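You operate a simulated robot arm through the tools that you are given. There is no shell and no other tool.

You are at the controls of a simulated robot arm. One attempt, no reset.

Task
Add 10 metres to the spool in the winder, at speed 3.
Fine: in one run, evenly; shut the guard and release the brake first; other settings stay.

The check looks at the end state, three seconds after you hand in, the way a careful person would. Anything else that was tipped, shoved, dropped, spilled or broken makes it a failure.

Robot
A 7-joint arm with a two-finger parallel gripper, fixed in place. Base frame: the origin is on the floor under the middle of its stand, x ahead of it, y to its left, z up; the work surface is at about z = 0.799. Units: m, rad, N and s.
It reaches about 1.524 m from its shoulder. Its first joint turns from -2.601 to 2.601 rad. Payload 3.5 kg.
The TCP is the grasp point between the finger pads, 0.023 m short of the fingertips. In the tool frame z runs along the fingers and y along their closing line. The gripper opens to 0.094 m. The fingers are 0.038 m wide and 0.01 m thick; the gripper's body (0.054 by 0.096 m) begins 0.039 m behind the TCP.
Orientation is that of the tool frame in the base frame, as [roll, pitch, yaw] about the fixed x, y, z axes, in that order (R = Rz(yaw) Ry(pitch) Rx(roll)). With the fingers straight down and closing along the base's y, the tool's x points along the base's -x, its y along +y and its z along -z.

Tools
- The arm moves only by the tool drive_tool. Its argument "increments" is a list of rows, each a list of 7 numbers: the turn, a rotation vector about the base's x, y, z in degrees, then the shift along the base's x, y, z in mm, then the finger opening in mm, from 0 to 94. In form: [[wx, wy, wz, tx, ty, tz, gripper], ...]. A call has 1 to 20 rows; each row is the pose to reach, as a shift and turn from the pose commanded when the call began. Rows are played at 5 a second. More than 0.05 m and 0.15 rad between two rows, or a gripper value outside its range, and nothing of the call is played. A pose out of reach is approached as far as the arm can. The call stops where the force on the tool passes 40 N (or 10 N more than at its start, if that is more) or the arm is blocked; 0.2 s more then pass. Each finger travels about 0.153 m/s and halts on what it meets, pressing with about 28 N; the grip force reading is that of the motor and also rises with nothing between the fingers. The clock runs only during rows and for 0.2 s after the last one: add rows that repeat a pose to give the fingers time. It gives the time, the measured TCP pose, the force on the tool (base axes), the opening and the grip force at its end, in the units of the frame above (readings bear some noise), with the torque about the TCP (base axes, N m) and any sound that the robot's microphone picked up, and new pictures: "views" is both (left out), scene, wrist or none.
- Cameras (640 x 400 px; columns grow to the right, rows downward): "scene" is fixed at [0.2203, -0.65, 1.3906]; the picture's right is [-0.88, -0.47, 0.00], its down [-0.28, 0.54, -0.80] and it looks along [0.37, -0.70, -0.61] (base axes); focal length 255 px, centre (320, 200). "wrist" rides on the gripper at [0.086, 0.016, -0.074] in the tool frame; the picture's right is [-0.18, 0.98, 0.00], its down [-0.58, -0.11, -0.81] and it looks along [-0.79, -0.15, 0.59] (tool axes); focal length 243 px, centre (320, 200). There is no depth. A picture from a camera that has moved, and an enlarged one, comes with that camera's place and axes in the base frame and with its lens.
- enlarge(camera, box): a new picture of the part [left, top, right, bottom] of that camera's present view, enlarged. The clock stands still meanwhile.
- sign_off(): hands the job in; it is judged then, once.

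Places have to be worked out from the pictures, the camera data and where the tool is seen. Open the gripper and draw the arm clear of the work before you hand the job in, unless the task says otherwise.

The tools are called after "Request:" as a command line: name --pt "numbers of a row" for each row, then --argument value for the rest, lists and objects as JSON in quotes. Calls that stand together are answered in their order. drive_tool: Moves the arm, as the interface text tells. Its arguments: {"type":"object","properties":{"increments":{"type":"array","items":{"type":"array","items":{"type":"number"}}},"views":{"type":"string","enum":["both","scene","wrist","none"]}},"required":["increments"]} The other tools are called the same way: enlarge (camera, box) takes an enlarged picture of a part of a camera's view; sign_off () hands the job in.

At the start:

```text
t: 0.0
ee_pos: [0.6153, -0.9095, 1.1871]
ee_rot: [-3.141, 0.0, 3.141]
wrist_force: [1.2, -0.2, 0.1]
moment: [-0.03, -0.02, 0.0]
finger_gap: 0.0941
grasp_force: 0.1
```

scene: 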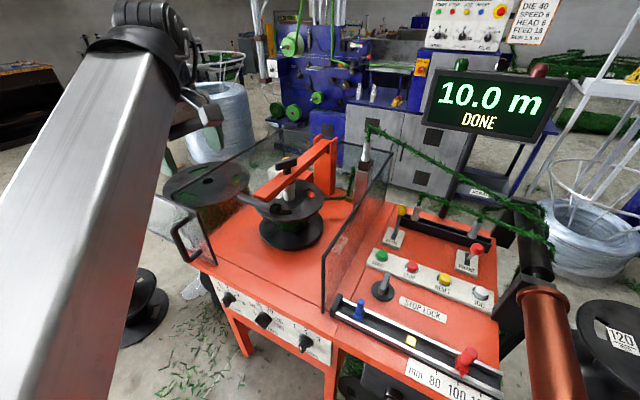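
wrist: 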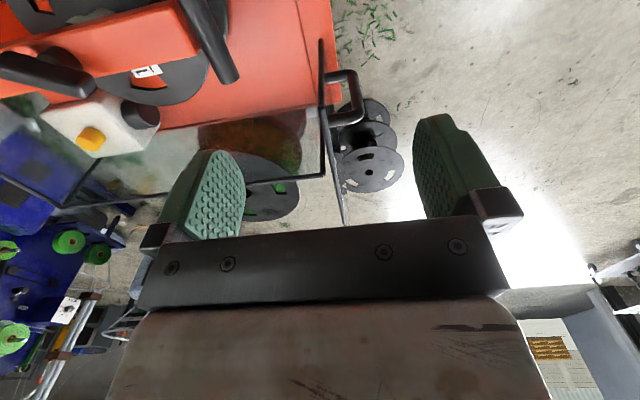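

The display shows "10.0 m DONE". I'll look closely at the machine's parts before moving anything.

Request:
enlarge --camera "scene" --box '[320, 180, 560, 330]'

Request:
enlarge --camera "scene" --box '[180, 270, 340, 370]'

Request:
enlarge --camera "scene" --box '[320, 290, 512, 400]'

Request:
enlarge --camera "scene" --box '[400, 0, 592, 120]'

Request:
enlarge --camera "scene" --box '[160, 110, 352, 230]'

```text
2.67 times, centred on (440, 255) of scene
camera zoom: at [0.2203, -0.65, 1.3906], right [-0.88, -0.47, 0.0], down [-0.28, 0.54, -0.8], along [0.37, -0.7, -0.61], focal length 679 px, centre (0, 53)
```

zoom: 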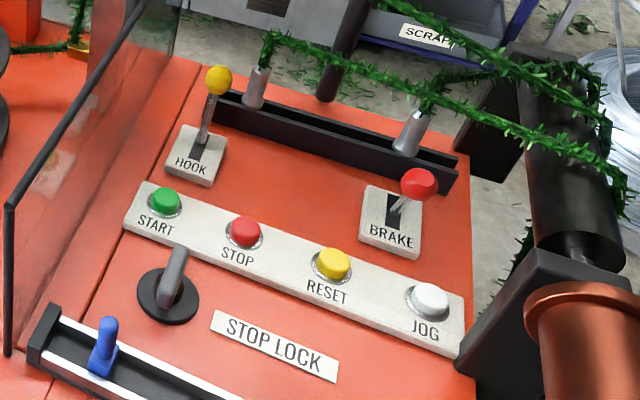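

```text
4.00 times, centred on (260, 320) of scene
camera zoom: at [0.2203, -0.65, 1.3906], right [-0.88, -0.47, 0.0], down [-0.28, 0.54, -0.8], along [0.37, -0.7, -0.61], focal length 1018 px, centre (560, -280)
```

zoom: 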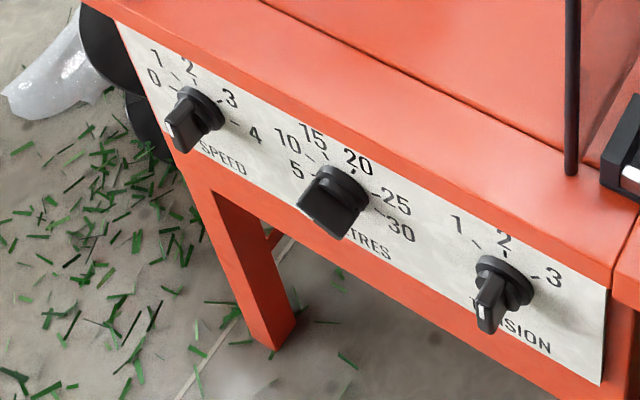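

```text
3.33 times, centred on (416, 345) of scene
camera zoom: at [0.2203, -0.65, 1.3906], right [-0.88, -0.47, 0.0], down [-0.28, 0.54, -0.8], along [0.37, -0.7, -0.61], focal length 849 px, centre (0, -283)
```

zoom: 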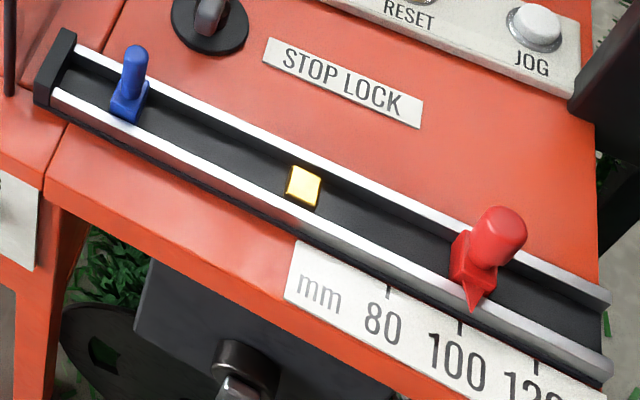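

```text
3.33 times, centred on (496, 60) of scene
camera zoom: at [0.2203, -0.65, 1.3906], right [-0.88, -0.47, 0.0], down [-0.28, 0.54, -0.8], along [0.37, -0.7, -0.61], focal length 849 px, centre (-267, 667)
```

zoom: 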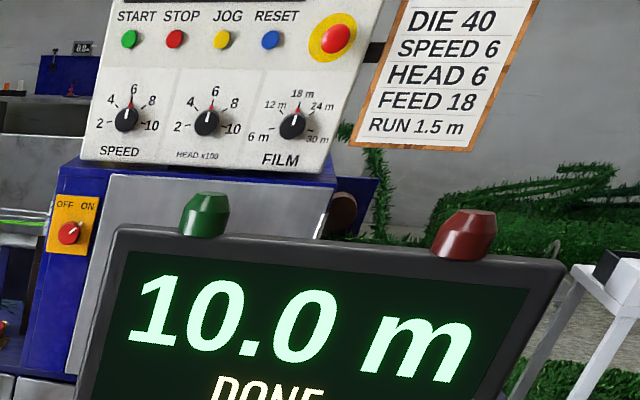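

```text
3.33 times, centred on (256, 170) of scene
camera zoom: at [0.2203, -0.65, 1.3906], right [-0.88, -0.47, 0.0], down [-0.28, 0.54, -0.8], along [0.37, -0.7, -0.61], focal length 849 px, centre (533, 300)
```

zoom: 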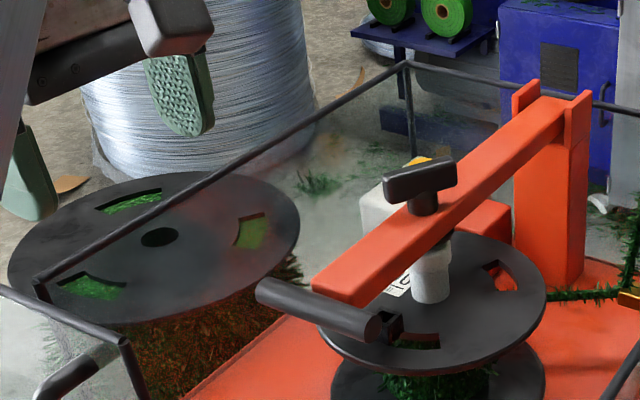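

I can see SPEED/METRES/TENSION knobs, the button row, HOOK/BRAKE levers, STOP LOCK and a traverse-stop rail with a mm scale. I need the spool label and the knob positions, so I enlarge further.

Request:
enlarge --camera "wrist" --box '[0, 0, 340, 212]'

Request:
enlarge --camera "scene" --box '[210, 280, 274, 320]'

Request:
enlarge --camera "scene" --box '[240, 300, 304, 340]'

Request:
enlarge --camera "scene" --box '[236, 150, 332, 210]'

Request:
enlarge --camera "scene" --box '[448, 340, 544, 400]'

Request:
enlarge --camera "scene" --box '[544, 300, 640, 360]'

```text
1.88 times, centred on (170, 106) of wrist
camera zoom: at [0.5286, -0.893, 1.2612], right [0.18, 0.98, 0.0], down [0.58, -0.11, 0.81], along [0.79, -0.15, -0.59], focal length 457 px, centre (602, 377)
```

zoom: 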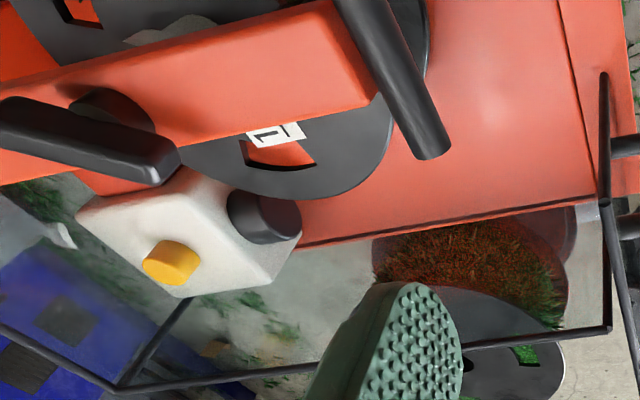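

```text
10.00 times, centred on (242, 300) of scene
camera zoom: at [0.2203, -0.65, 1.3906], right [-0.88, -0.47, 0.0], down [-0.28, 0.54, -0.8], along [0.37, -0.7, -0.61], focal length 2546 px, centre (1100, -800)
```

zoom: 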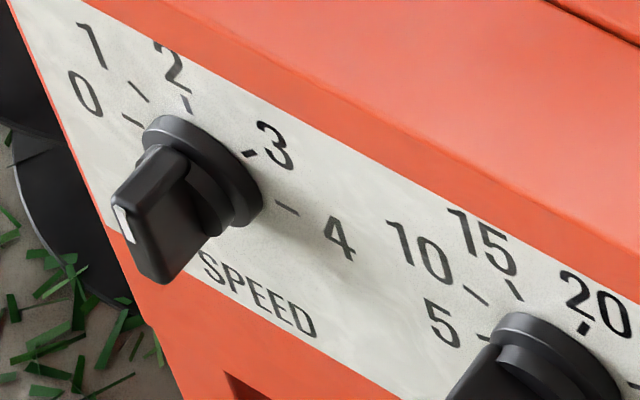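

```text
10.00 times, centred on (272, 320) of scene
camera zoom: at [0.2203, -0.65, 1.3906], right [-0.88, -0.47, 0.0], down [-0.28, 0.54, -0.8], along [0.37, -0.7, -0.61], focal length 2546 px, centre (800, -1000)
```

zoom: 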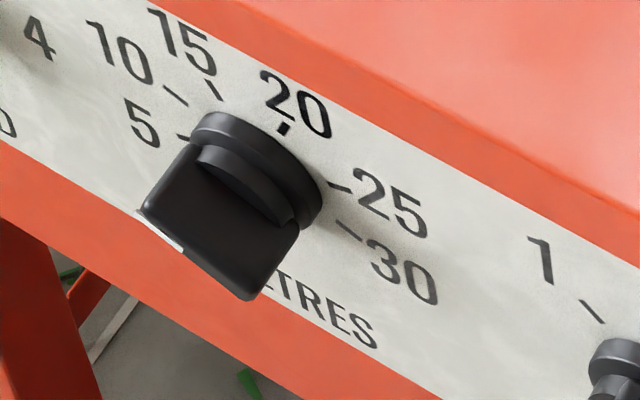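

```text
6.67 times, centred on (284, 180) of scene
camera zoom: at [0.2203, -0.65, 1.3906], right [-0.88, -0.47, 0.0], down [-0.28, 0.54, -0.8], along [0.37, -0.7, -0.61], focal length 1697 px, centre (560, 333)
```

zoom: 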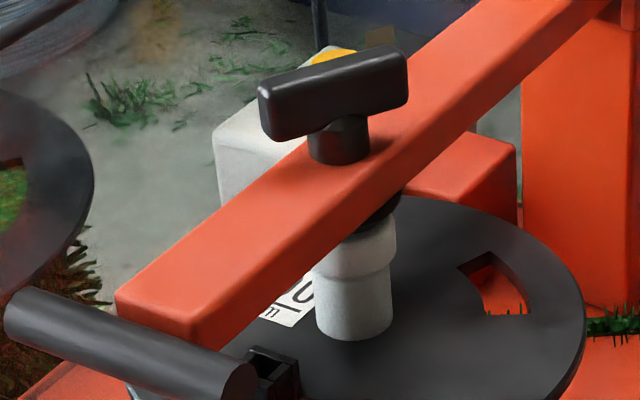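

```text
6.67 times, centred on (496, 370) of scene
camera zoom: at [0.2203, -0.65, 1.3906], right [-0.88, -0.47, 0.0], down [-0.28, 0.54, -0.8], along [0.37, -0.7, -0.61], focal length 1697 px, centre (-853, -933)
```

zoom: 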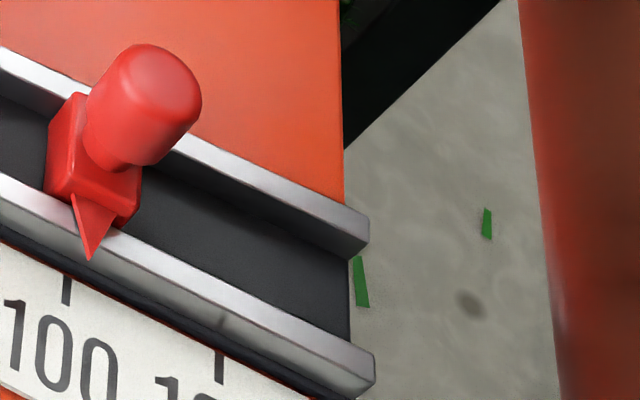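

```text
6.67 times, centred on (592, 330) of scene
camera zoom: at [0.2203, -0.65, 1.3906], right [-0.88, -0.47, 0.0], down [-0.28, 0.54, -0.8], along [0.37, -0.7, -0.61], focal length 1697 px, centre (-1493, -667)
```

zoom: 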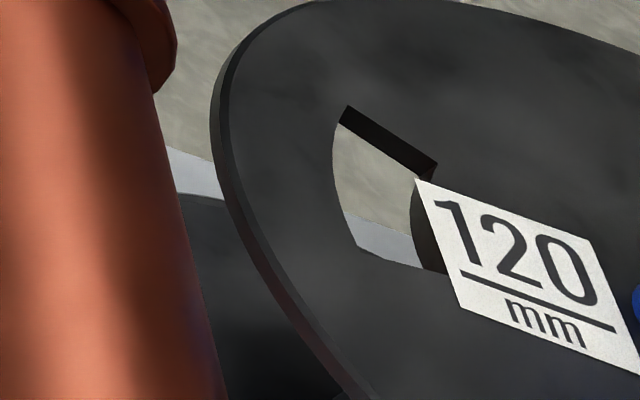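

The spool label starts with "1…" but is hidden by the swing arm, and the knobs are seen only obliquely. I'll draw the hand back towards the robot (+y) and turn it −90° about z to get a frontal view of the machine.

Request:
drive_tool --pt "0 0 -7.5 -4 24 3 94" --pt "0 0 -15 -8 48 6 94" --pt "0 0 -22.5 -12 72 9 94" --pt "0 0 -30 -16 96 12 94" --pt "0 0 -37.5 -20 120 15 94" --pt "0 0 -45 -24 144 18 94" --pt "0 0 -52.5 -28 168 20 94" --pt "0 0 -60 -32 192 20 94" --pt "0 0 -67.5 -36 216 20 94" --pt "0 0 -75 -40 240 20 94" --pt "0 0 -82.5 -44 264 20 94" --pt "0 0 -90 -48 280 20 94" --views "both"

```text
t: 0.7
ee_pos: [0.6053, -0.852, 1.1935]
ee_rot: [-3.136, -0.001, 2.854]
wrist_force: [-12.6, -17.3, -4.2]
moment: [1.45, -1.66, 2.16]
finger_gap: 0.0938
grasp_force: 0.1
stopped in row 3: the force on the tool passed its limit at 106 N (the readings are from after the stop); the commanded pose is now the measured one
camera wrist: at [0.5268, -0.8125, 1.2668], right [0.45, 0.89, -0.01], down [0.53, -0.26, 0.81], along [0.72, -0.37, -0.59], focal length 243 px, centre (320, 200)
```

scene: 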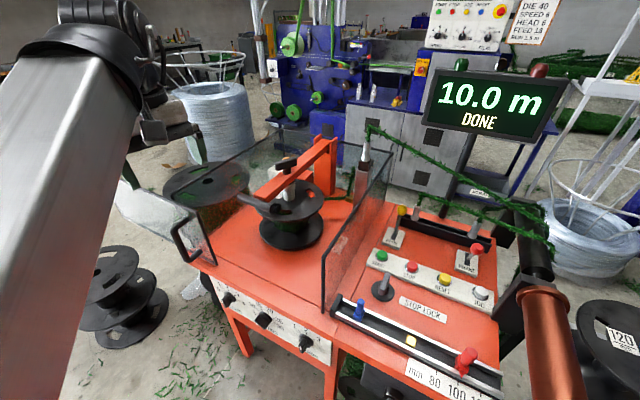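
wrist: 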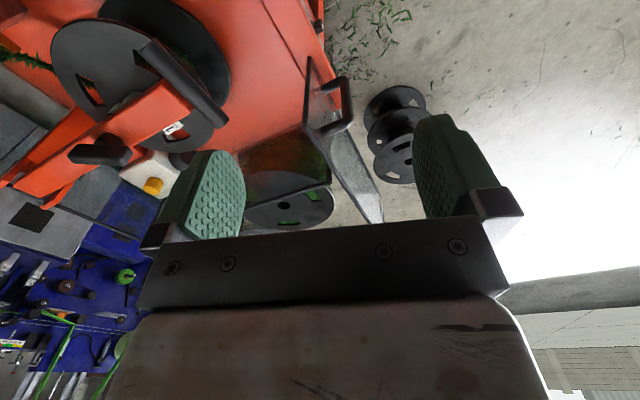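

The call halted on a 106 N reading though I see nothing near the gripper; it may be inertial from the abrupt start. I'll hold still to read the settled force.

Request:
drive_tool --pt "0 0 0 0 0 0 94" --pt "0 0 0 0 0 0 94" --pt "0 0 0 0 0 0 94" --views "scene"

Request:
enlarge --camera "scene" --box '[60, 60, 252, 180]'

```text
t: 1.5
ee_pos: [0.605, -0.8512, 1.1929]
ee_rot: [-3.136, 0.0, 2.856]
wrist_force: [-20.1, -22.9, -13.0]
moment: [1.65, -3.13, 3.07]
finger_gap: 0.0942
grasp_force: 0.0
```

scene: 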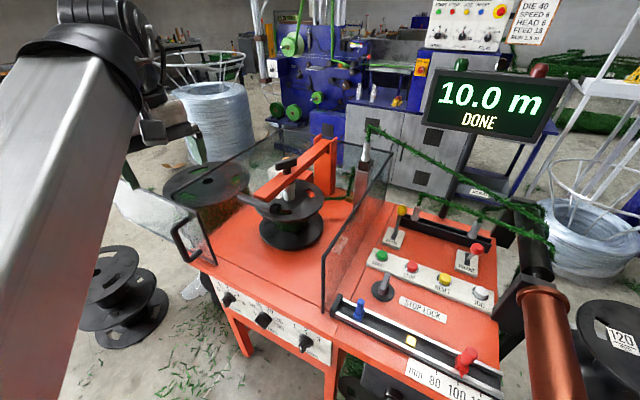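

```text
3.33 times, centred on (156, 120) of scene
camera zoom: at [0.2203, -0.65, 1.3906], right [-0.88, -0.47, 0.0], down [-0.28, 0.54, -0.8], along [0.37, -0.7, -0.61], focal length 849 px, centre (867, 467)
```

zoom: 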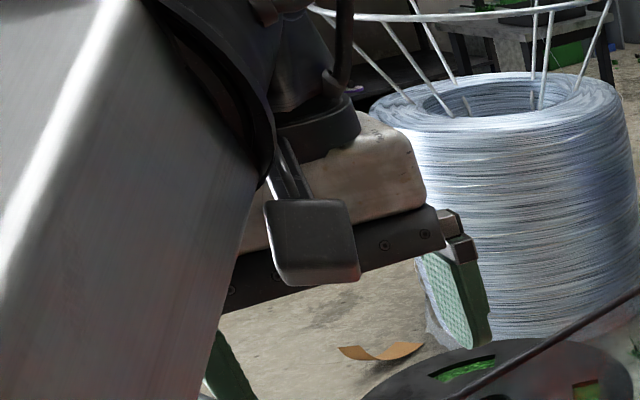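

The enlarged view shows the wrist camera's housing pressed against the robot's own forearm link (which rises towards the wrist), so turning the camera towards the robot is a self-collision. I back off to the starting pose.

Request:
drive_tool --pt "0 0 5.5 3.5 -19 -2 94" --pt "0 0 11 7 -39 -4 94" --pt "0 0 16.4 10 -58 -6 94" --pt "0 0 16.4 10 -58 -6 94" --views "both"

```text
t: 2.5
ee_pos: [0.6149, -0.9096, 1.1872]
ee_rot: [-3.136, 0.0, 3.137]
wrist_force: [0.1, -0.8, -0.1]
moment: [0.02, 0.01, -0.01]
finger_gap: 0.0939
grasp_force: 0.0
camera wrist: at [0.5291, -0.8938, 1.2612], right [0.19, 0.98, 0.0], down [0.58, -0.11, 0.81], along [0.79, -0.15, -0.59], focal length 243 px, centre (320, 200)
```

scene: 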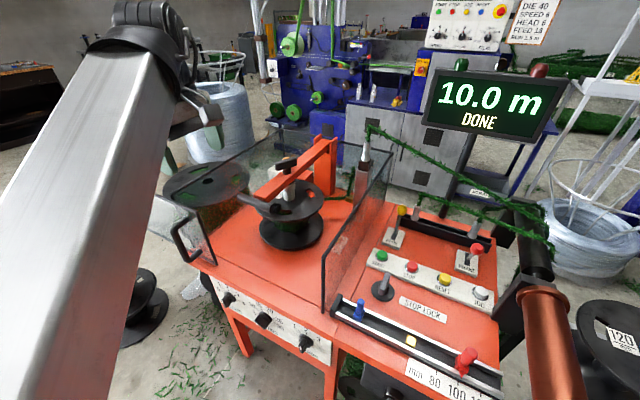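
wrist: 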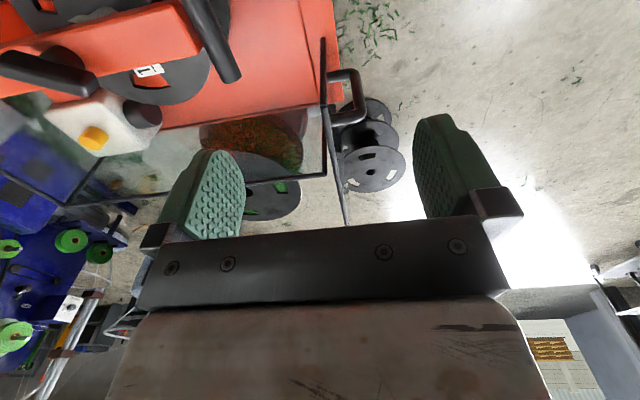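

Contact is cleared. The label on the spool flange is visible near (148,70) in the wrist view; I enlarge it and the guard/handle area.

Request:
enlarge --camera "wrist" --box '[116, 50, 180, 90]'

Request:
enlarge --camera "wrist" --box '[260, 20, 452, 140]'

Request:
enlarge --camera "scene" --box '[130, 170, 322, 290]'

Request:
enlarge --camera "scene" --box '[320, 120, 560, 270]'

```text
10.00 times, centred on (148, 70) of wrist
camera zoom: at [0.5291, -0.8938, 1.2612], right [0.19, 0.98, 0.0], down [0.58, -0.11, 0.81], along [0.79, -0.15, -0.59], focal length 2426 px, centre (2040, 1500)
```

zoom: 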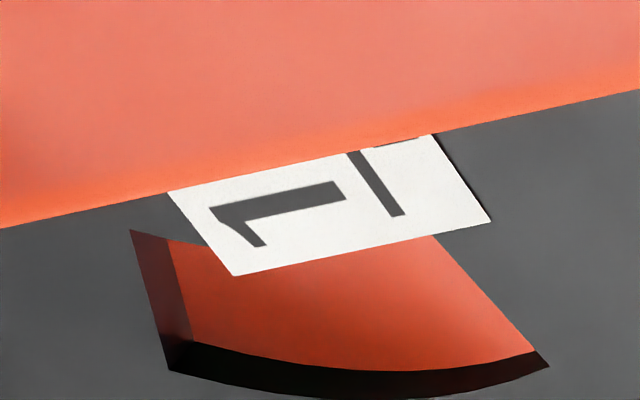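

```text
3.33 times, centred on (356, 80) of wrist
camera zoom: at [0.5291, -0.8938, 1.2612], right [0.19, 0.98, 0.0], down [0.58, -0.11, 0.81], along [0.79, -0.15, -0.59], focal length 809 px, centre (200, 600)
```

zoom: 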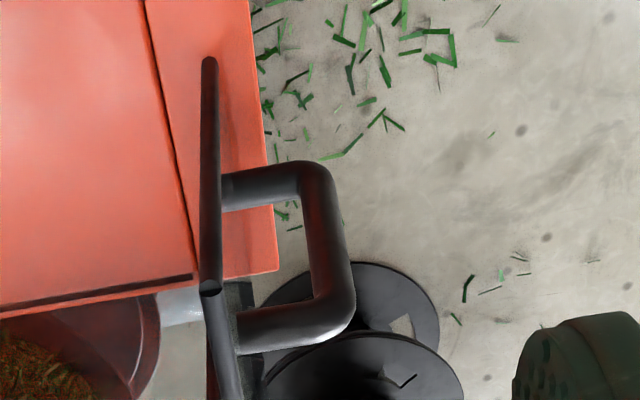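

```text
3.33 times, centred on (226, 230) of scene
camera zoom: at [0.2203, -0.65, 1.3906], right [-0.88, -0.47, 0.0], down [-0.28, 0.54, -0.8], along [0.37, -0.7, -0.61], focal length 849 px, centre (633, 100)
```

zoom: 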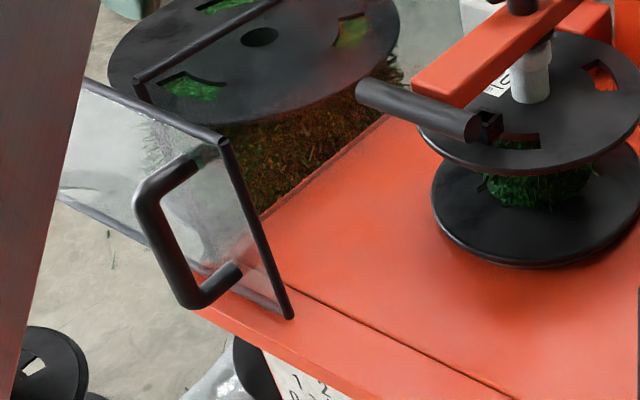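

```text
2.67 times, centred on (440, 195) of scene
camera zoom: at [0.2203, -0.65, 1.3906], right [-0.88, -0.47, 0.0], down [-0.28, 0.54, -0.8], along [0.37, -0.7, -0.61], focal length 679 px, centre (0, 213)
```

zoom: 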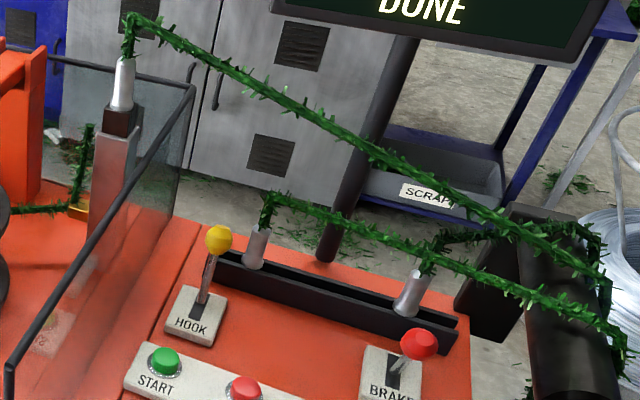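

The label reads "1?0 mm" with the middle digit hidden by the swing arm; the red stop points to about 100. I tilt the hand 40° about y and shift it over to see the label from the other side, staying at z≈1.19 above everything.

Request:
drive_tool --pt "0 5 0 12 -16 2 94" --pt "0 10 0 28 -36 5 94" --pt "0 15 0 44 -56 8 94" --pt "0 20 0 60 -76 11 94" --pt "0 25 0 76 -96 14 94" --pt "0 30 0 92 -116 17 94" --pt "0 35 0 108 -136 19 94" --pt "0 40 0 123 -155 20 94" --pt "0 40 0 123 -160 20 94" --views "both"

```text
t: 4.5
ee_pos: [0.6669, -1.0434, 1.1341]
ee_rot: [-2.967, -0.617, -3.14]
wrist_force: [-0.3, 0.6, -0.2]
moment: [0.02, 0.03, 0.01]
finger_gap: 0.0941
grasp_force: 0.0
out of reach, approached as far as the arm can: row 3, 4, 5, 6, 7, 8, 9
camera wrist: at [0.6373, -1.0134, 1.2406], right [0.05, 0.97, -0.25], down [0.94, 0.04, 0.33], along [0.33, -0.25, -0.91], focal length 243 px, centre (320, 200)
```

scene: 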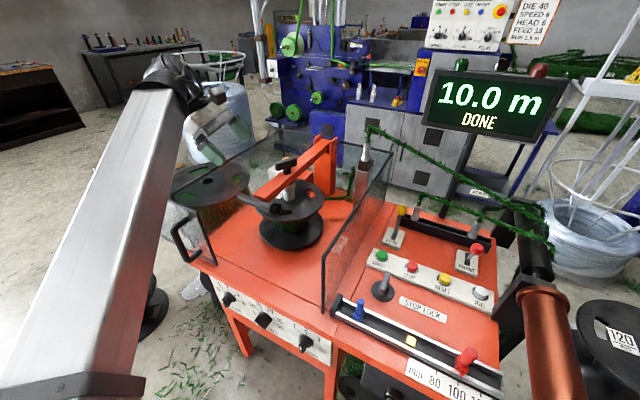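
wrist: 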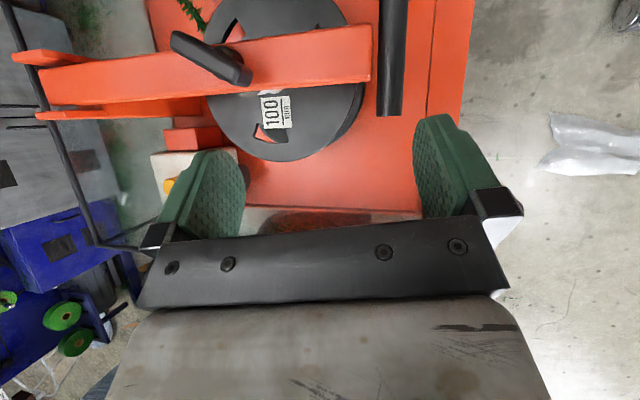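

The label now looks like "100 mm". I confirm by enlarging, and check the wrist picture for other details.

Request:
enlarge --camera "wrist" --box '[230, 80, 326, 140]'

Request:
enlarge --camera "scene" --box '[130, 160, 290, 260]'

Request:
enlarge --camera "scene" --box '[360, 260, 456, 320]'

Request:
enlarge --camera "scene" --box '[440, 220, 536, 280]'

Request:
enlarge --camera "scene" --box '[424, 335, 520, 395]'

```text
6.67 times, centred on (278, 110) of wrist
camera zoom: at [0.6373, -1.0134, 1.2406], right [0.05, 0.97, -0.25], down [0.94, 0.04, 0.33], along [0.33, -0.25, -0.91], focal length 1618 px, centre (600, 800)
```

zoom: 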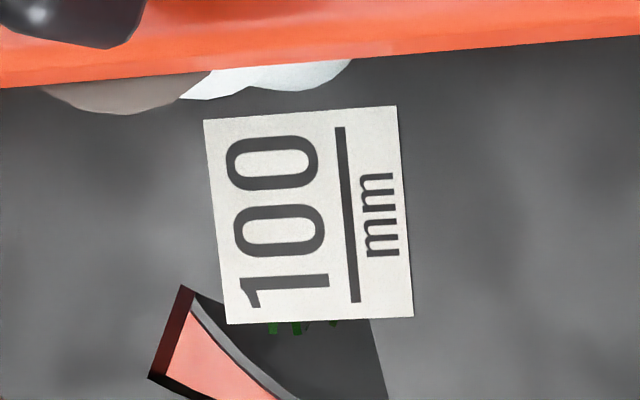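

```text
4.00 times, centred on (210, 210) of scene
camera zoom: at [0.2203, -0.65, 1.3906], right [-0.88, -0.47, 0.0], down [-0.28, 0.54, -0.8], along [0.37, -0.7, -0.61], focal length 1018 px, centre (760, 160)
```

zoom: 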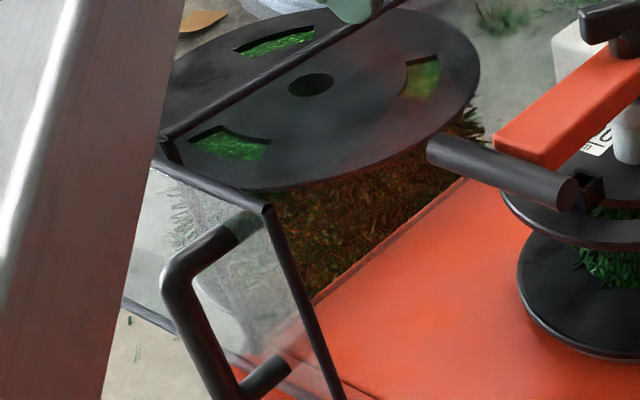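

```text
6.67 times, centred on (408, 290) of scene
camera zoom: at [0.2203, -0.65, 1.3906], right [-0.88, -0.47, 0.0], down [-0.28, 0.54, -0.8], along [0.37, -0.7, -0.61], focal length 1697 px, centre (-267, -400)
```

zoom: 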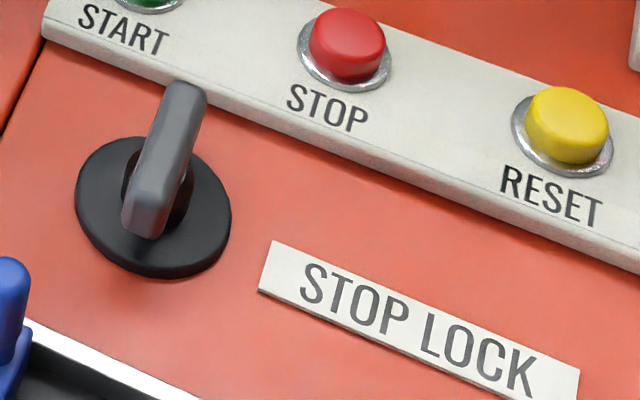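

```text
6.67 times, centred on (488, 250) of scene
camera zoom: at [0.2203, -0.65, 1.3906], right [-0.88, -0.47, 0.0], down [-0.28, 0.54, -0.8], along [0.37, -0.7, -0.61], focal length 1697 px, centre (-800, -133)
```

zoom: 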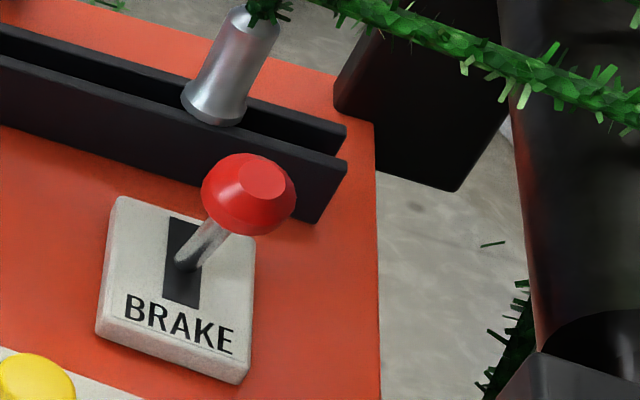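

```text
6.67 times, centred on (472, 365) of scene
camera zoom: at [0.2203, -0.65, 1.3906], right [-0.88, -0.47, 0.0], down [-0.28, 0.54, -0.8], along [0.37, -0.7, -0.61], focal length 1697 px, centre (-693, -900)
```

zoom: 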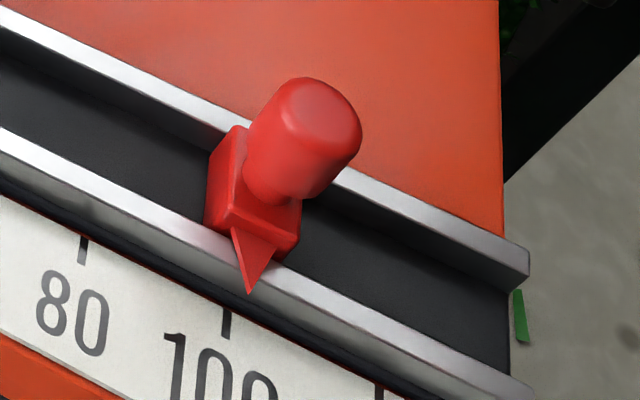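

The spool label is clearly "100 mm" and the red stop sits at about 100, so the stops already fit. The sliding guard door has its leading edge at x≈0.70, with its vertical handle at about (0.733, −0.874, z 0.85–0.975). I return to the earlier safe pose before re-orienting.

Request:
drive_tool --pt "0 -4 0 -12 16 4 94" --pt "0 -8 0 -24 32 8 94" --pt "0 -14 0 -42 56 12 94" --pt "0 -20 0 -60 78 16 94" --pt "0 -25 0 -76 98 18 94" --pt "0 -30 0 -92 118 20 94" --pt "0 -35 0 -108 138 20 94" --pt "0 -40 0 -123 160 20 94" --pt "0 -40 0 -123 160 20 94" --views "scene"

```text
t: 6.5
ee_pos: [0.5417, -0.8786, 1.1581]
ee_rot: [-2.966, 0.083, -3.14]
wrist_force: [0.3, -0.5, 0.5]
moment: [0.0, -0.07, -0.03]
finger_gap: 0.0941
grasp_force: 0.0
```

scene: 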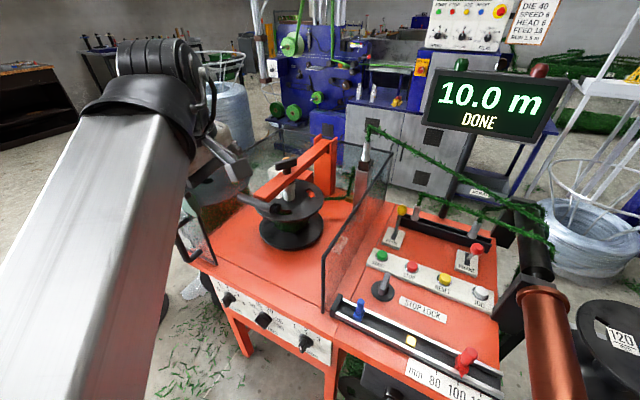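

After an out-of-reach row the commanded pose is the measured one, so I'm now at (0.542, −0.879, 1.158) with a slight tilt. I re-orient to fingers pointing −y, camera on top, closing along x, moving to (0.733, −0.80, 1.15) in front of the door handle.

Request:
drive_tool --pt "-4.33 5.17 3.99 8 4 4 94" --pt "-8.66 10.33 7.97 20 8 8 94" --pt "-12.99 15.5 11.96 33 13 12 94" --pt "-17.32 20.67 15.94 46 18 16 94" --pt "-21.65 25.83 19.93 59 24 20 94" --pt "-25.98 31.0 23.91 72 29 24 94" --pt "-30.31 36.17 27.9 85 34 26 94" --pt "-34.64 41.33 31.88 98 40 26 94" --pt "-38.97 46.5 35.87 111 45 24 94" --pt "-43.3 51.67 39.85 124 50 20 94" --pt "-47.63 56.83 43.84 137 56 16 94" --pt "-51.96 62.0 47.82 150 62 12 94" --pt "-56.29 67.17 51.81 164 68 6 94" --pt "-60.62 72.33 55.8 178 74 0 94" --pt "-64.95 77.5 59.78 191 79 -8 94" --pt "-64.95 77.5 59.78 191 79 -8 94" --views "both"

```text
t: 9.9
ee_pos: [0.7352, -0.8014, 1.1477]
ee_rot: [1.276, -1.568, 0.295]
wrist_force: [0.3, -0.2, 0.3]
moment: [-0.03, -0.06, -0.01]
finger_gap: 0.0941
grasp_force: 0.2
camera wrist: at [0.7185, -0.7279, 1.2349], right [-0.98, 0.0, -0.18], down [0.11, 0.81, -0.58], along [0.15, -0.59, -0.79], focal length 243 px, centre (320, 200)
```

scene: 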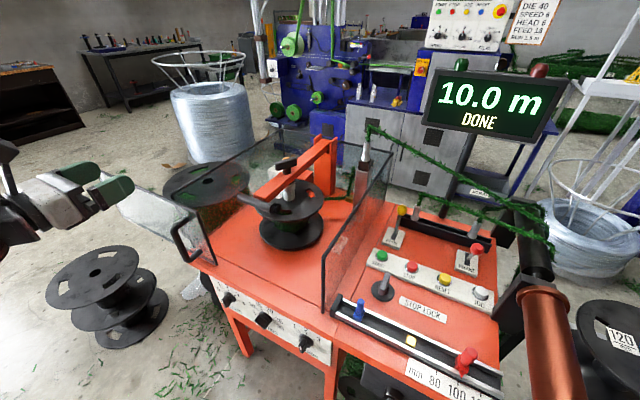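
wrist: 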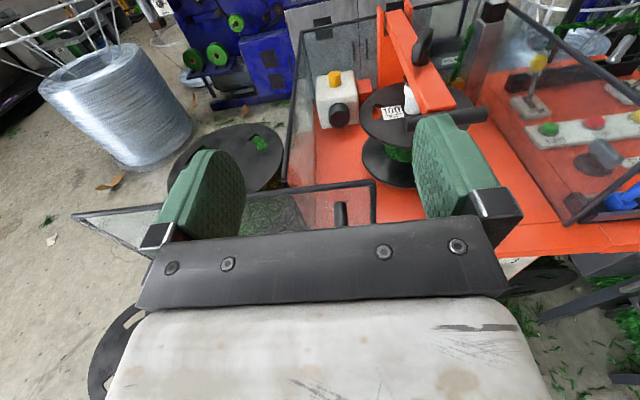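

The hand is now in front of the guard, fingers horizontal; the handle appears between the fingers at x≈0.735. I lower to handle height (z≈0.92) at y=−0.80.

Request:
drive_tool --pt "0 0 0 0 0 -15 94" --pt "0 0 0 0 0 -45 94" --pt "0 0 0 0 0 -80 94" --pt "0 0 0 0 0 -115 94" --pt "0 0 0 0 0 -150 94" --pt "0 0 0 0 0 -185 94" --pt "0 0 0 0 0 -215 94" --pt "0 0 0 0 0 -230 94" --pt "0 0 0 0 0 -230 94" --views "both"

```text
t: 11.9
ee_pos: [0.7336, -0.8019, 0.9199]
ee_rot: [1.377, -1.569, 0.196]
wrist_force: [-0.3, 0.6, 0.4]
moment: [0.0, -0.02, 0.03]
finger_gap: 0.094
grasp_force: 0.0
camera wrist: at [0.7172, -0.7278, 1.006], right [-0.98, 0.0, -0.18], down [0.11, 0.81, -0.58], along [0.15, -0.59, -0.79], focal length 243 px, centre (320, 200)
```

scene: 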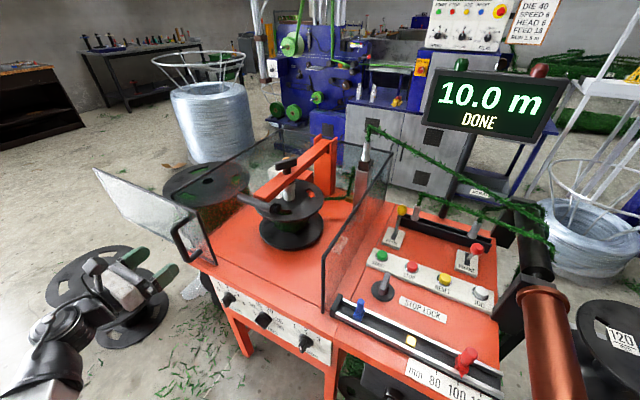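
wrist: 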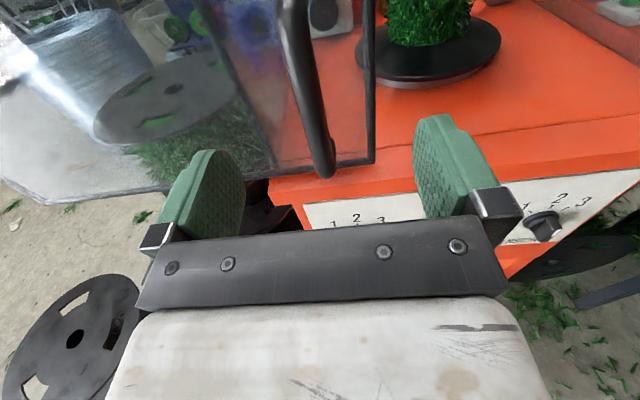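

The handle lies between the fingers, at x≈0.737, with its lower corner near z≈0.865. I advance to y≈−0.868 and narrow the fingers to straddle it loosely.

Request:
drive_tool --pt "0 0 0 1 -16 0 94" --pt "0 0 0 2 -36 0 94" --pt "0 0 0 3 -54 0 94" --pt "0 0 0 3 -66 0 94" --pt "0 0 0 3 -66 0 50" --pt "0 0 0 3 -66 0 50" --views "both"

```text
t: 13.3
ee_pos: [0.7353, -0.8683, 0.9199]
ee_rot: [1.584, -1.57, -0.012]
wrist_force: [0.8, -0.1, -0.4]
moment: [-0.02, 0.01, 0.01]
finger_gap: 0.0502
grasp_force: 0.1
camera wrist: at [0.7194, -0.7945, 1.0058], right [-0.98, 0.0, -0.18], down [0.11, 0.81, -0.58], along [0.15, -0.59, -0.79], focal length 243 px, centre (320, 200)
```

scene: 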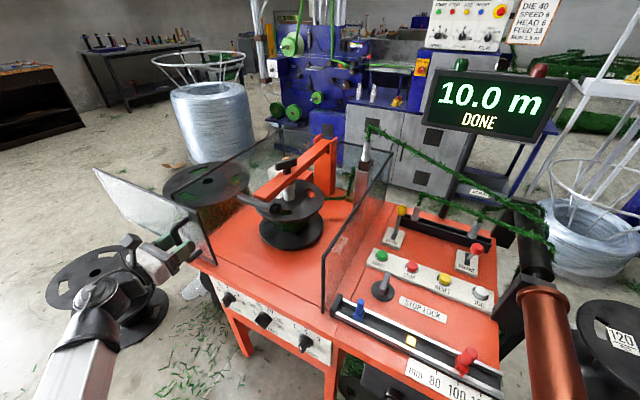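
wrist: 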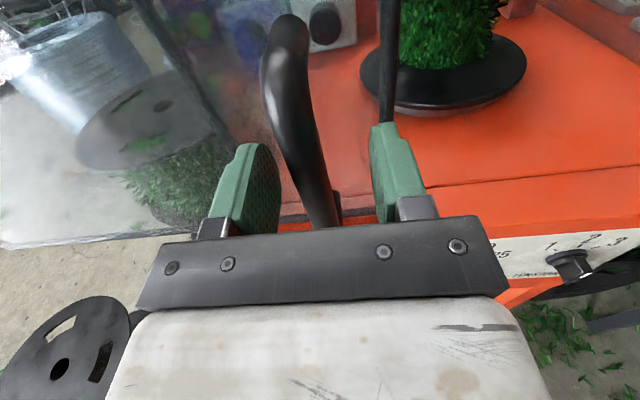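

The fingers straddle the handle with clearance. I slide towards −x slowly first, to feel how the door moves.

Request:
drive_tool --pt "0 0 0 -8 0 0 50" --pt "0 0 0 -16 0 0 50" --pt "0 0 0 -24 0 0 50" --pt "0 0 0 -34 0 0 50" --pt "0 0 0 -46 0 0 50" --pt "0 0 0 -58 0 0 50" --pt "0 0 0 -70 0 0 50" --pt "0 0 0 -82 0 0 50" --views "both"

```text
t: 15.1
ee_pos: [0.6552, -0.8677, 0.919]
ee_rot: [1.52, -1.57, 0.053]
wrist_force: [0.2, 0.5, 0.6]
moment: [0.0, -0.03, 0.02]
finger_gap: 0.0504
grasp_force: 0.0
camera wrist: at [0.6382, -0.7932, 1.0047], right [-0.98, 0.0, -0.18], down [0.11, 0.81, -0.58], along [0.15, -0.59, -0.79], focal length 243 px, centre (320, 200)
```

scene: 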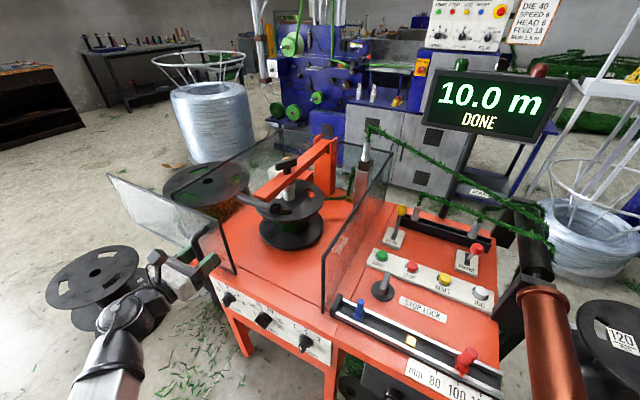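
wrist: 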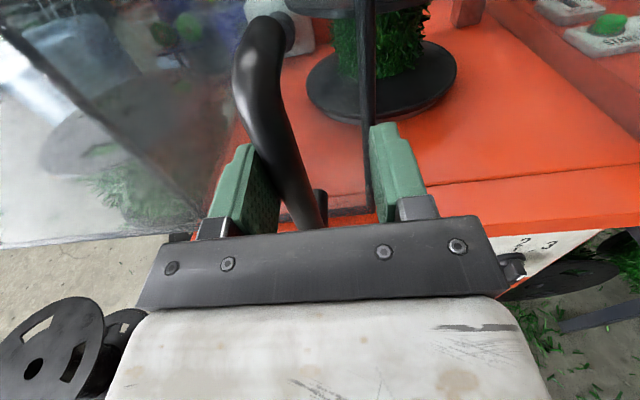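

The door follows smoothly (edge now ≈0.63). I continue sliding −x another 200 mm.

Request:
drive_tool --pt "0 0 0 -10 0 0 50" --pt "0 0 0 -28 0 0 50" --pt "0 0 0 -46 0 0 50" --pt "0 0 0 -64 0 0 50" --pt "0 0 0 -82 0 0 50" --pt "0 0 0 -100 0 0 50" --pt "0 0 0 -118 0 0 50" --pt "0 0 0 -136 0 0 50" --pt "0 0 0 -154 0 0 50" --pt "0 0 0 -172 0 0 50" --pt "0 0 0 -190 0 0 50" --pt "0 0 0 -205 0 0 50" --views "both"

```text
t: 17.7
ee_pos: [0.4489, -0.8701, 0.9207]
ee_rot: [1.616, -1.57, -0.046]
wrist_force: [0.9, -0.4, 0.3]
moment: [0.02, -0.03, -0.02]
finger_gap: 0.0501
grasp_force: 0.0
camera wrist: at [0.4321, -0.7955, 1.0057], right [-0.98, 0.0, -0.18], down [0.11, 0.81, -0.58], along [0.15, -0.59, -0.79], focal length 243 px, centre (320, 200)
```

scene: 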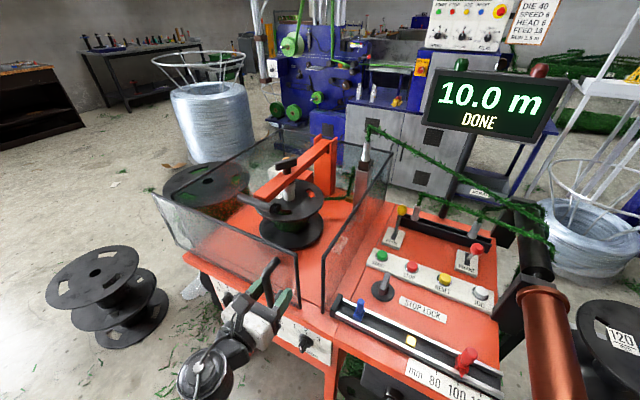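
wrist: 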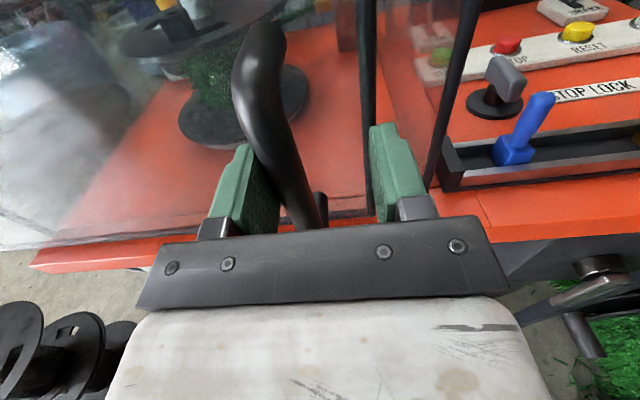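

About 60 mm remain before the door edge meets the fixed side panel. I proceed slowly until it comes up against its stop.

Request:
drive_tool --pt "0 0 0 -8 0 0 50" --pt "0 0 0 -18 0 0 50" --pt "0 0 0 -28 0 0 50" --pt "0 0 0 -36 0 0 50" --pt "0 0 0 -42 0 0 50" --pt "0 0 0 -47 0 0 50" --pt "0 0 0 -52 0 0 50" --pt "0 0 0 -57 0 0 50" --pt "0 0 0 -62 0 0 50" --pt "0 0 0 -66 0 0 50" --views "both"

```text
t: 19.9
ee_pos: [0.3856, -0.8683, 0.9192]
ee_rot: [1.328, -1.569, 0.248]
wrist_force: [17.3, -6.9, 5.0]
moment: [-0.16, -0.33, -0.01]
finger_gap: 0.058
grasp_force: 9.7
camera wrist: at [0.3685, -0.7944, 1.0057], right [-0.98, 0.0, -0.18], down [0.1, 0.81, -0.58], along [0.15, -0.59, -0.79], focal length 243 px, centre (320, 200)
```

scene: 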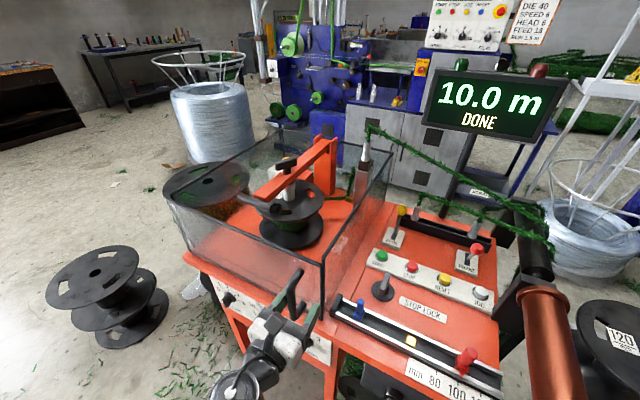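
wrist: 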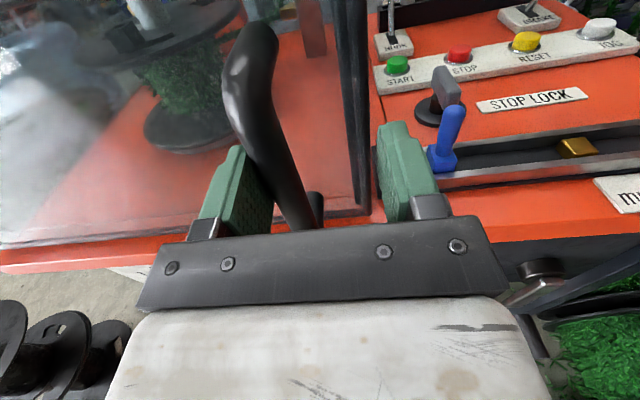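

The finger is pushed back with ~17 N, so the door is against its stop. I ease off 10 mm in +x and withdraw in +y, then check the closure.

Request:
drive_tool --pt "0 0 0 5 0 0 56" --pt "0 0 0 10 0 0 60" --pt "0 0 0 10 12 0 60" --pt "0 0 0 10 36 0 60" --pt "0 0 0 10 66 0 60" --pt "0 0 0 10 90 0 60" --pt "0 0 0 10 90 0 60" --views "both"

Request:
enlarge --camera "scene" --box '[240, 220, 400, 320]'

Request:
enlarge --camera "wrist" --box '[280, 0, 440, 100]'

Request:
enlarge --camera "wrist" --box '[380, 0, 640, 160]'

```text
t: 21.5
ee_pos: [0.3945, -0.7789, 0.9206]
ee_rot: [1.602, -1.569, -0.031]
wrist_force: [-0.2, 0.1, 0.2]
moment: [-0.01, 0.01, 0.04]
finger_gap: 0.0602
grasp_force: 0.1
camera wrist: at [0.3781, -0.7042, 1.0058], right [-0.98, 0.0, -0.18], down [0.11, 0.81, -0.58], along [0.15, -0.59, -0.79], focal length 243 px, centre (320, 200)
```

scene: 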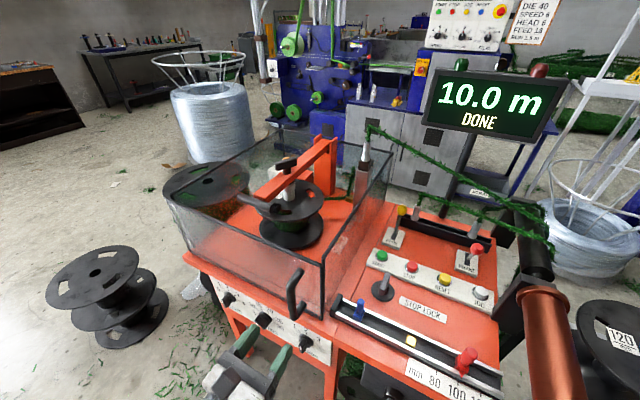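
wrist: 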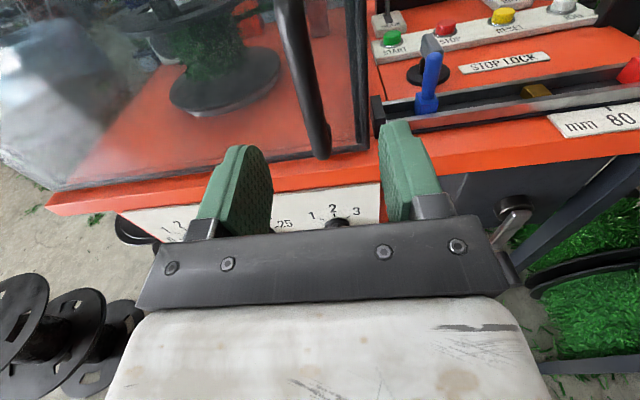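

```text
4.00 times, centred on (320, 270) of scene
camera zoom: at [0.2203, -0.65, 1.3906], right [-0.88, -0.47, 0.0], down [-0.28, 0.54, -0.8], along [0.37, -0.7, -0.61], focal length 1018 px, centre (320, -80)
```

zoom: 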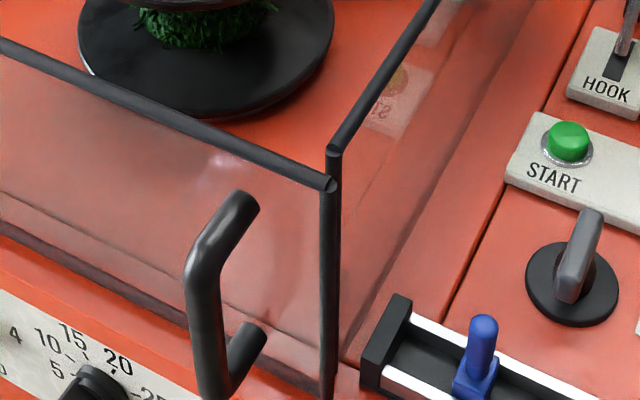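

```text
4.00 times, centred on (360, 50) of wrist
camera zoom: at [0.3781, -0.7042, 1.0058], right [-0.98, 0.0, -0.18], down [0.11, 0.81, -0.58], along [0.15, -0.59, -0.79], focal length 970 px, centre (160, 800)
```

zoom: 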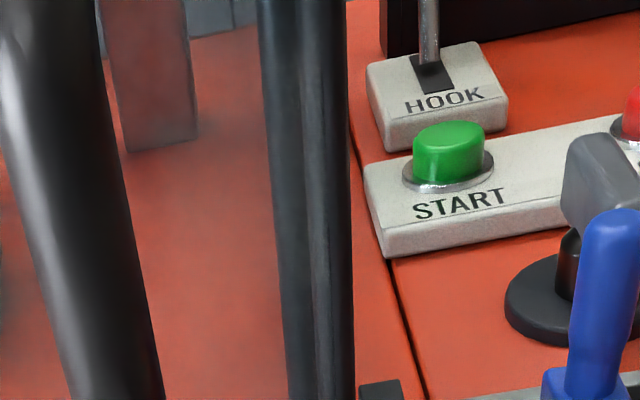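

```text
2.46 times, centred on (510, 80) of wrist
camera zoom: at [0.3781, -0.7042, 1.0058], right [-0.98, 0.0, -0.18], down [0.11, 0.81, -0.58], along [0.15, -0.59, -0.79], focal length 597 px, centre (-148, 495)
```

zoom: 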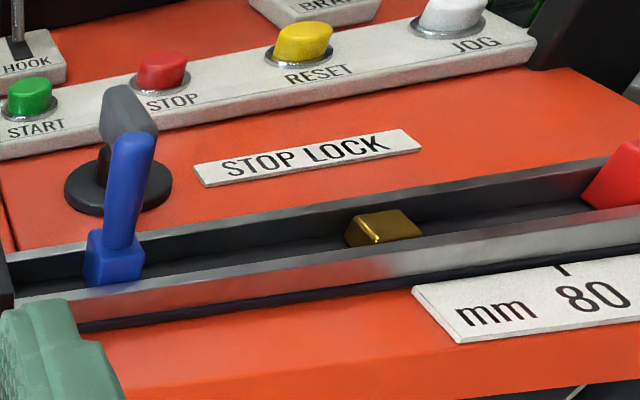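

The door is shut against the side panel's post. I notice a sticker behind the side panel near (337,245); I'll look at it and the rest of the rail before touching the brake.

Request:
enlarge --camera "scene" --box '[316, 226, 364, 256]'

Request:
enlarge --camera "scene" --box '[376, 195, 424, 255]'

Request:
enlarge --camera "scene" --box '[196, 270, 340, 360]'

```text
13.33 times, centred on (340, 241) of scene
camera zoom: at [0.2203, -0.65, 1.3906], right [-0.88, -0.47, 0.0], down [-0.28, 0.54, -0.8], along [0.37, -0.7, -0.61], focal length 3395 px, centre (53, -347)
```

zoom: 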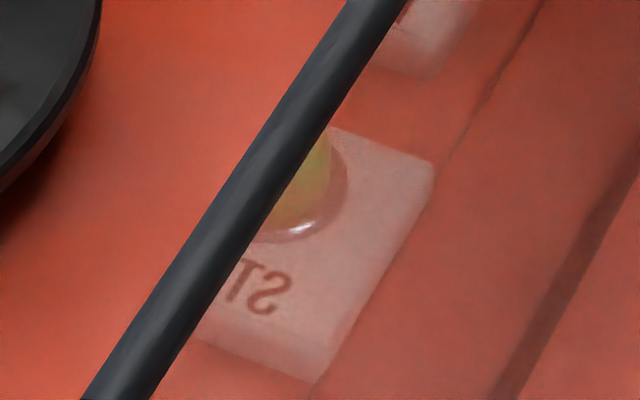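

```text
6.67 times, centred on (400, 225) of scene
camera zoom: at [0.2203, -0.65, 1.3906], right [-0.88, -0.47, 0.0], down [-0.28, 0.54, -0.8], along [0.37, -0.7, -0.61], focal length 1697 px, centre (-213, 33)
```

zoom: 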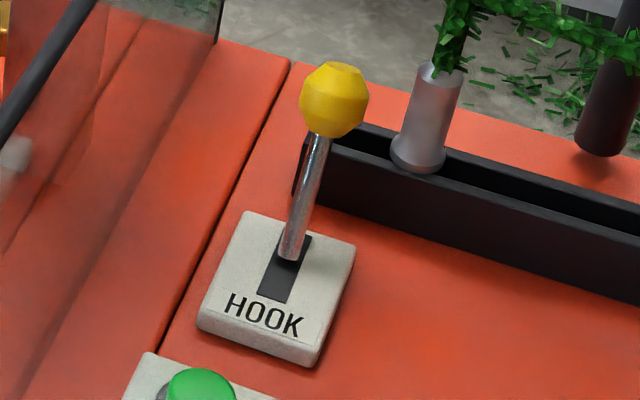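

```text
4.44 times, centred on (268, 315) of scene
camera zoom: at [0.2203, -0.65, 1.3906], right [-0.88, -0.47, 0.0], down [-0.28, 0.54, -0.8], along [0.37, -0.7, -0.61], focal length 1132 px, centre (551, -311)
```

zoom: 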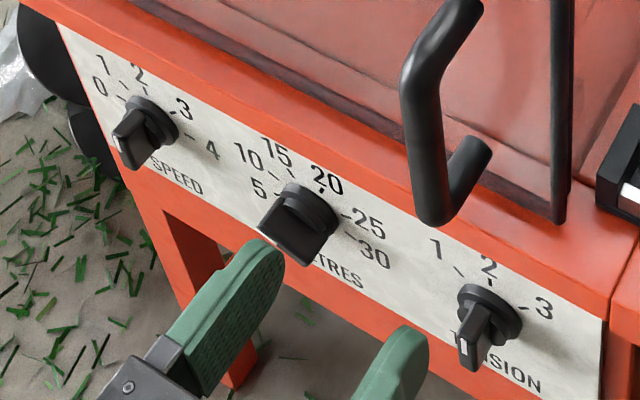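

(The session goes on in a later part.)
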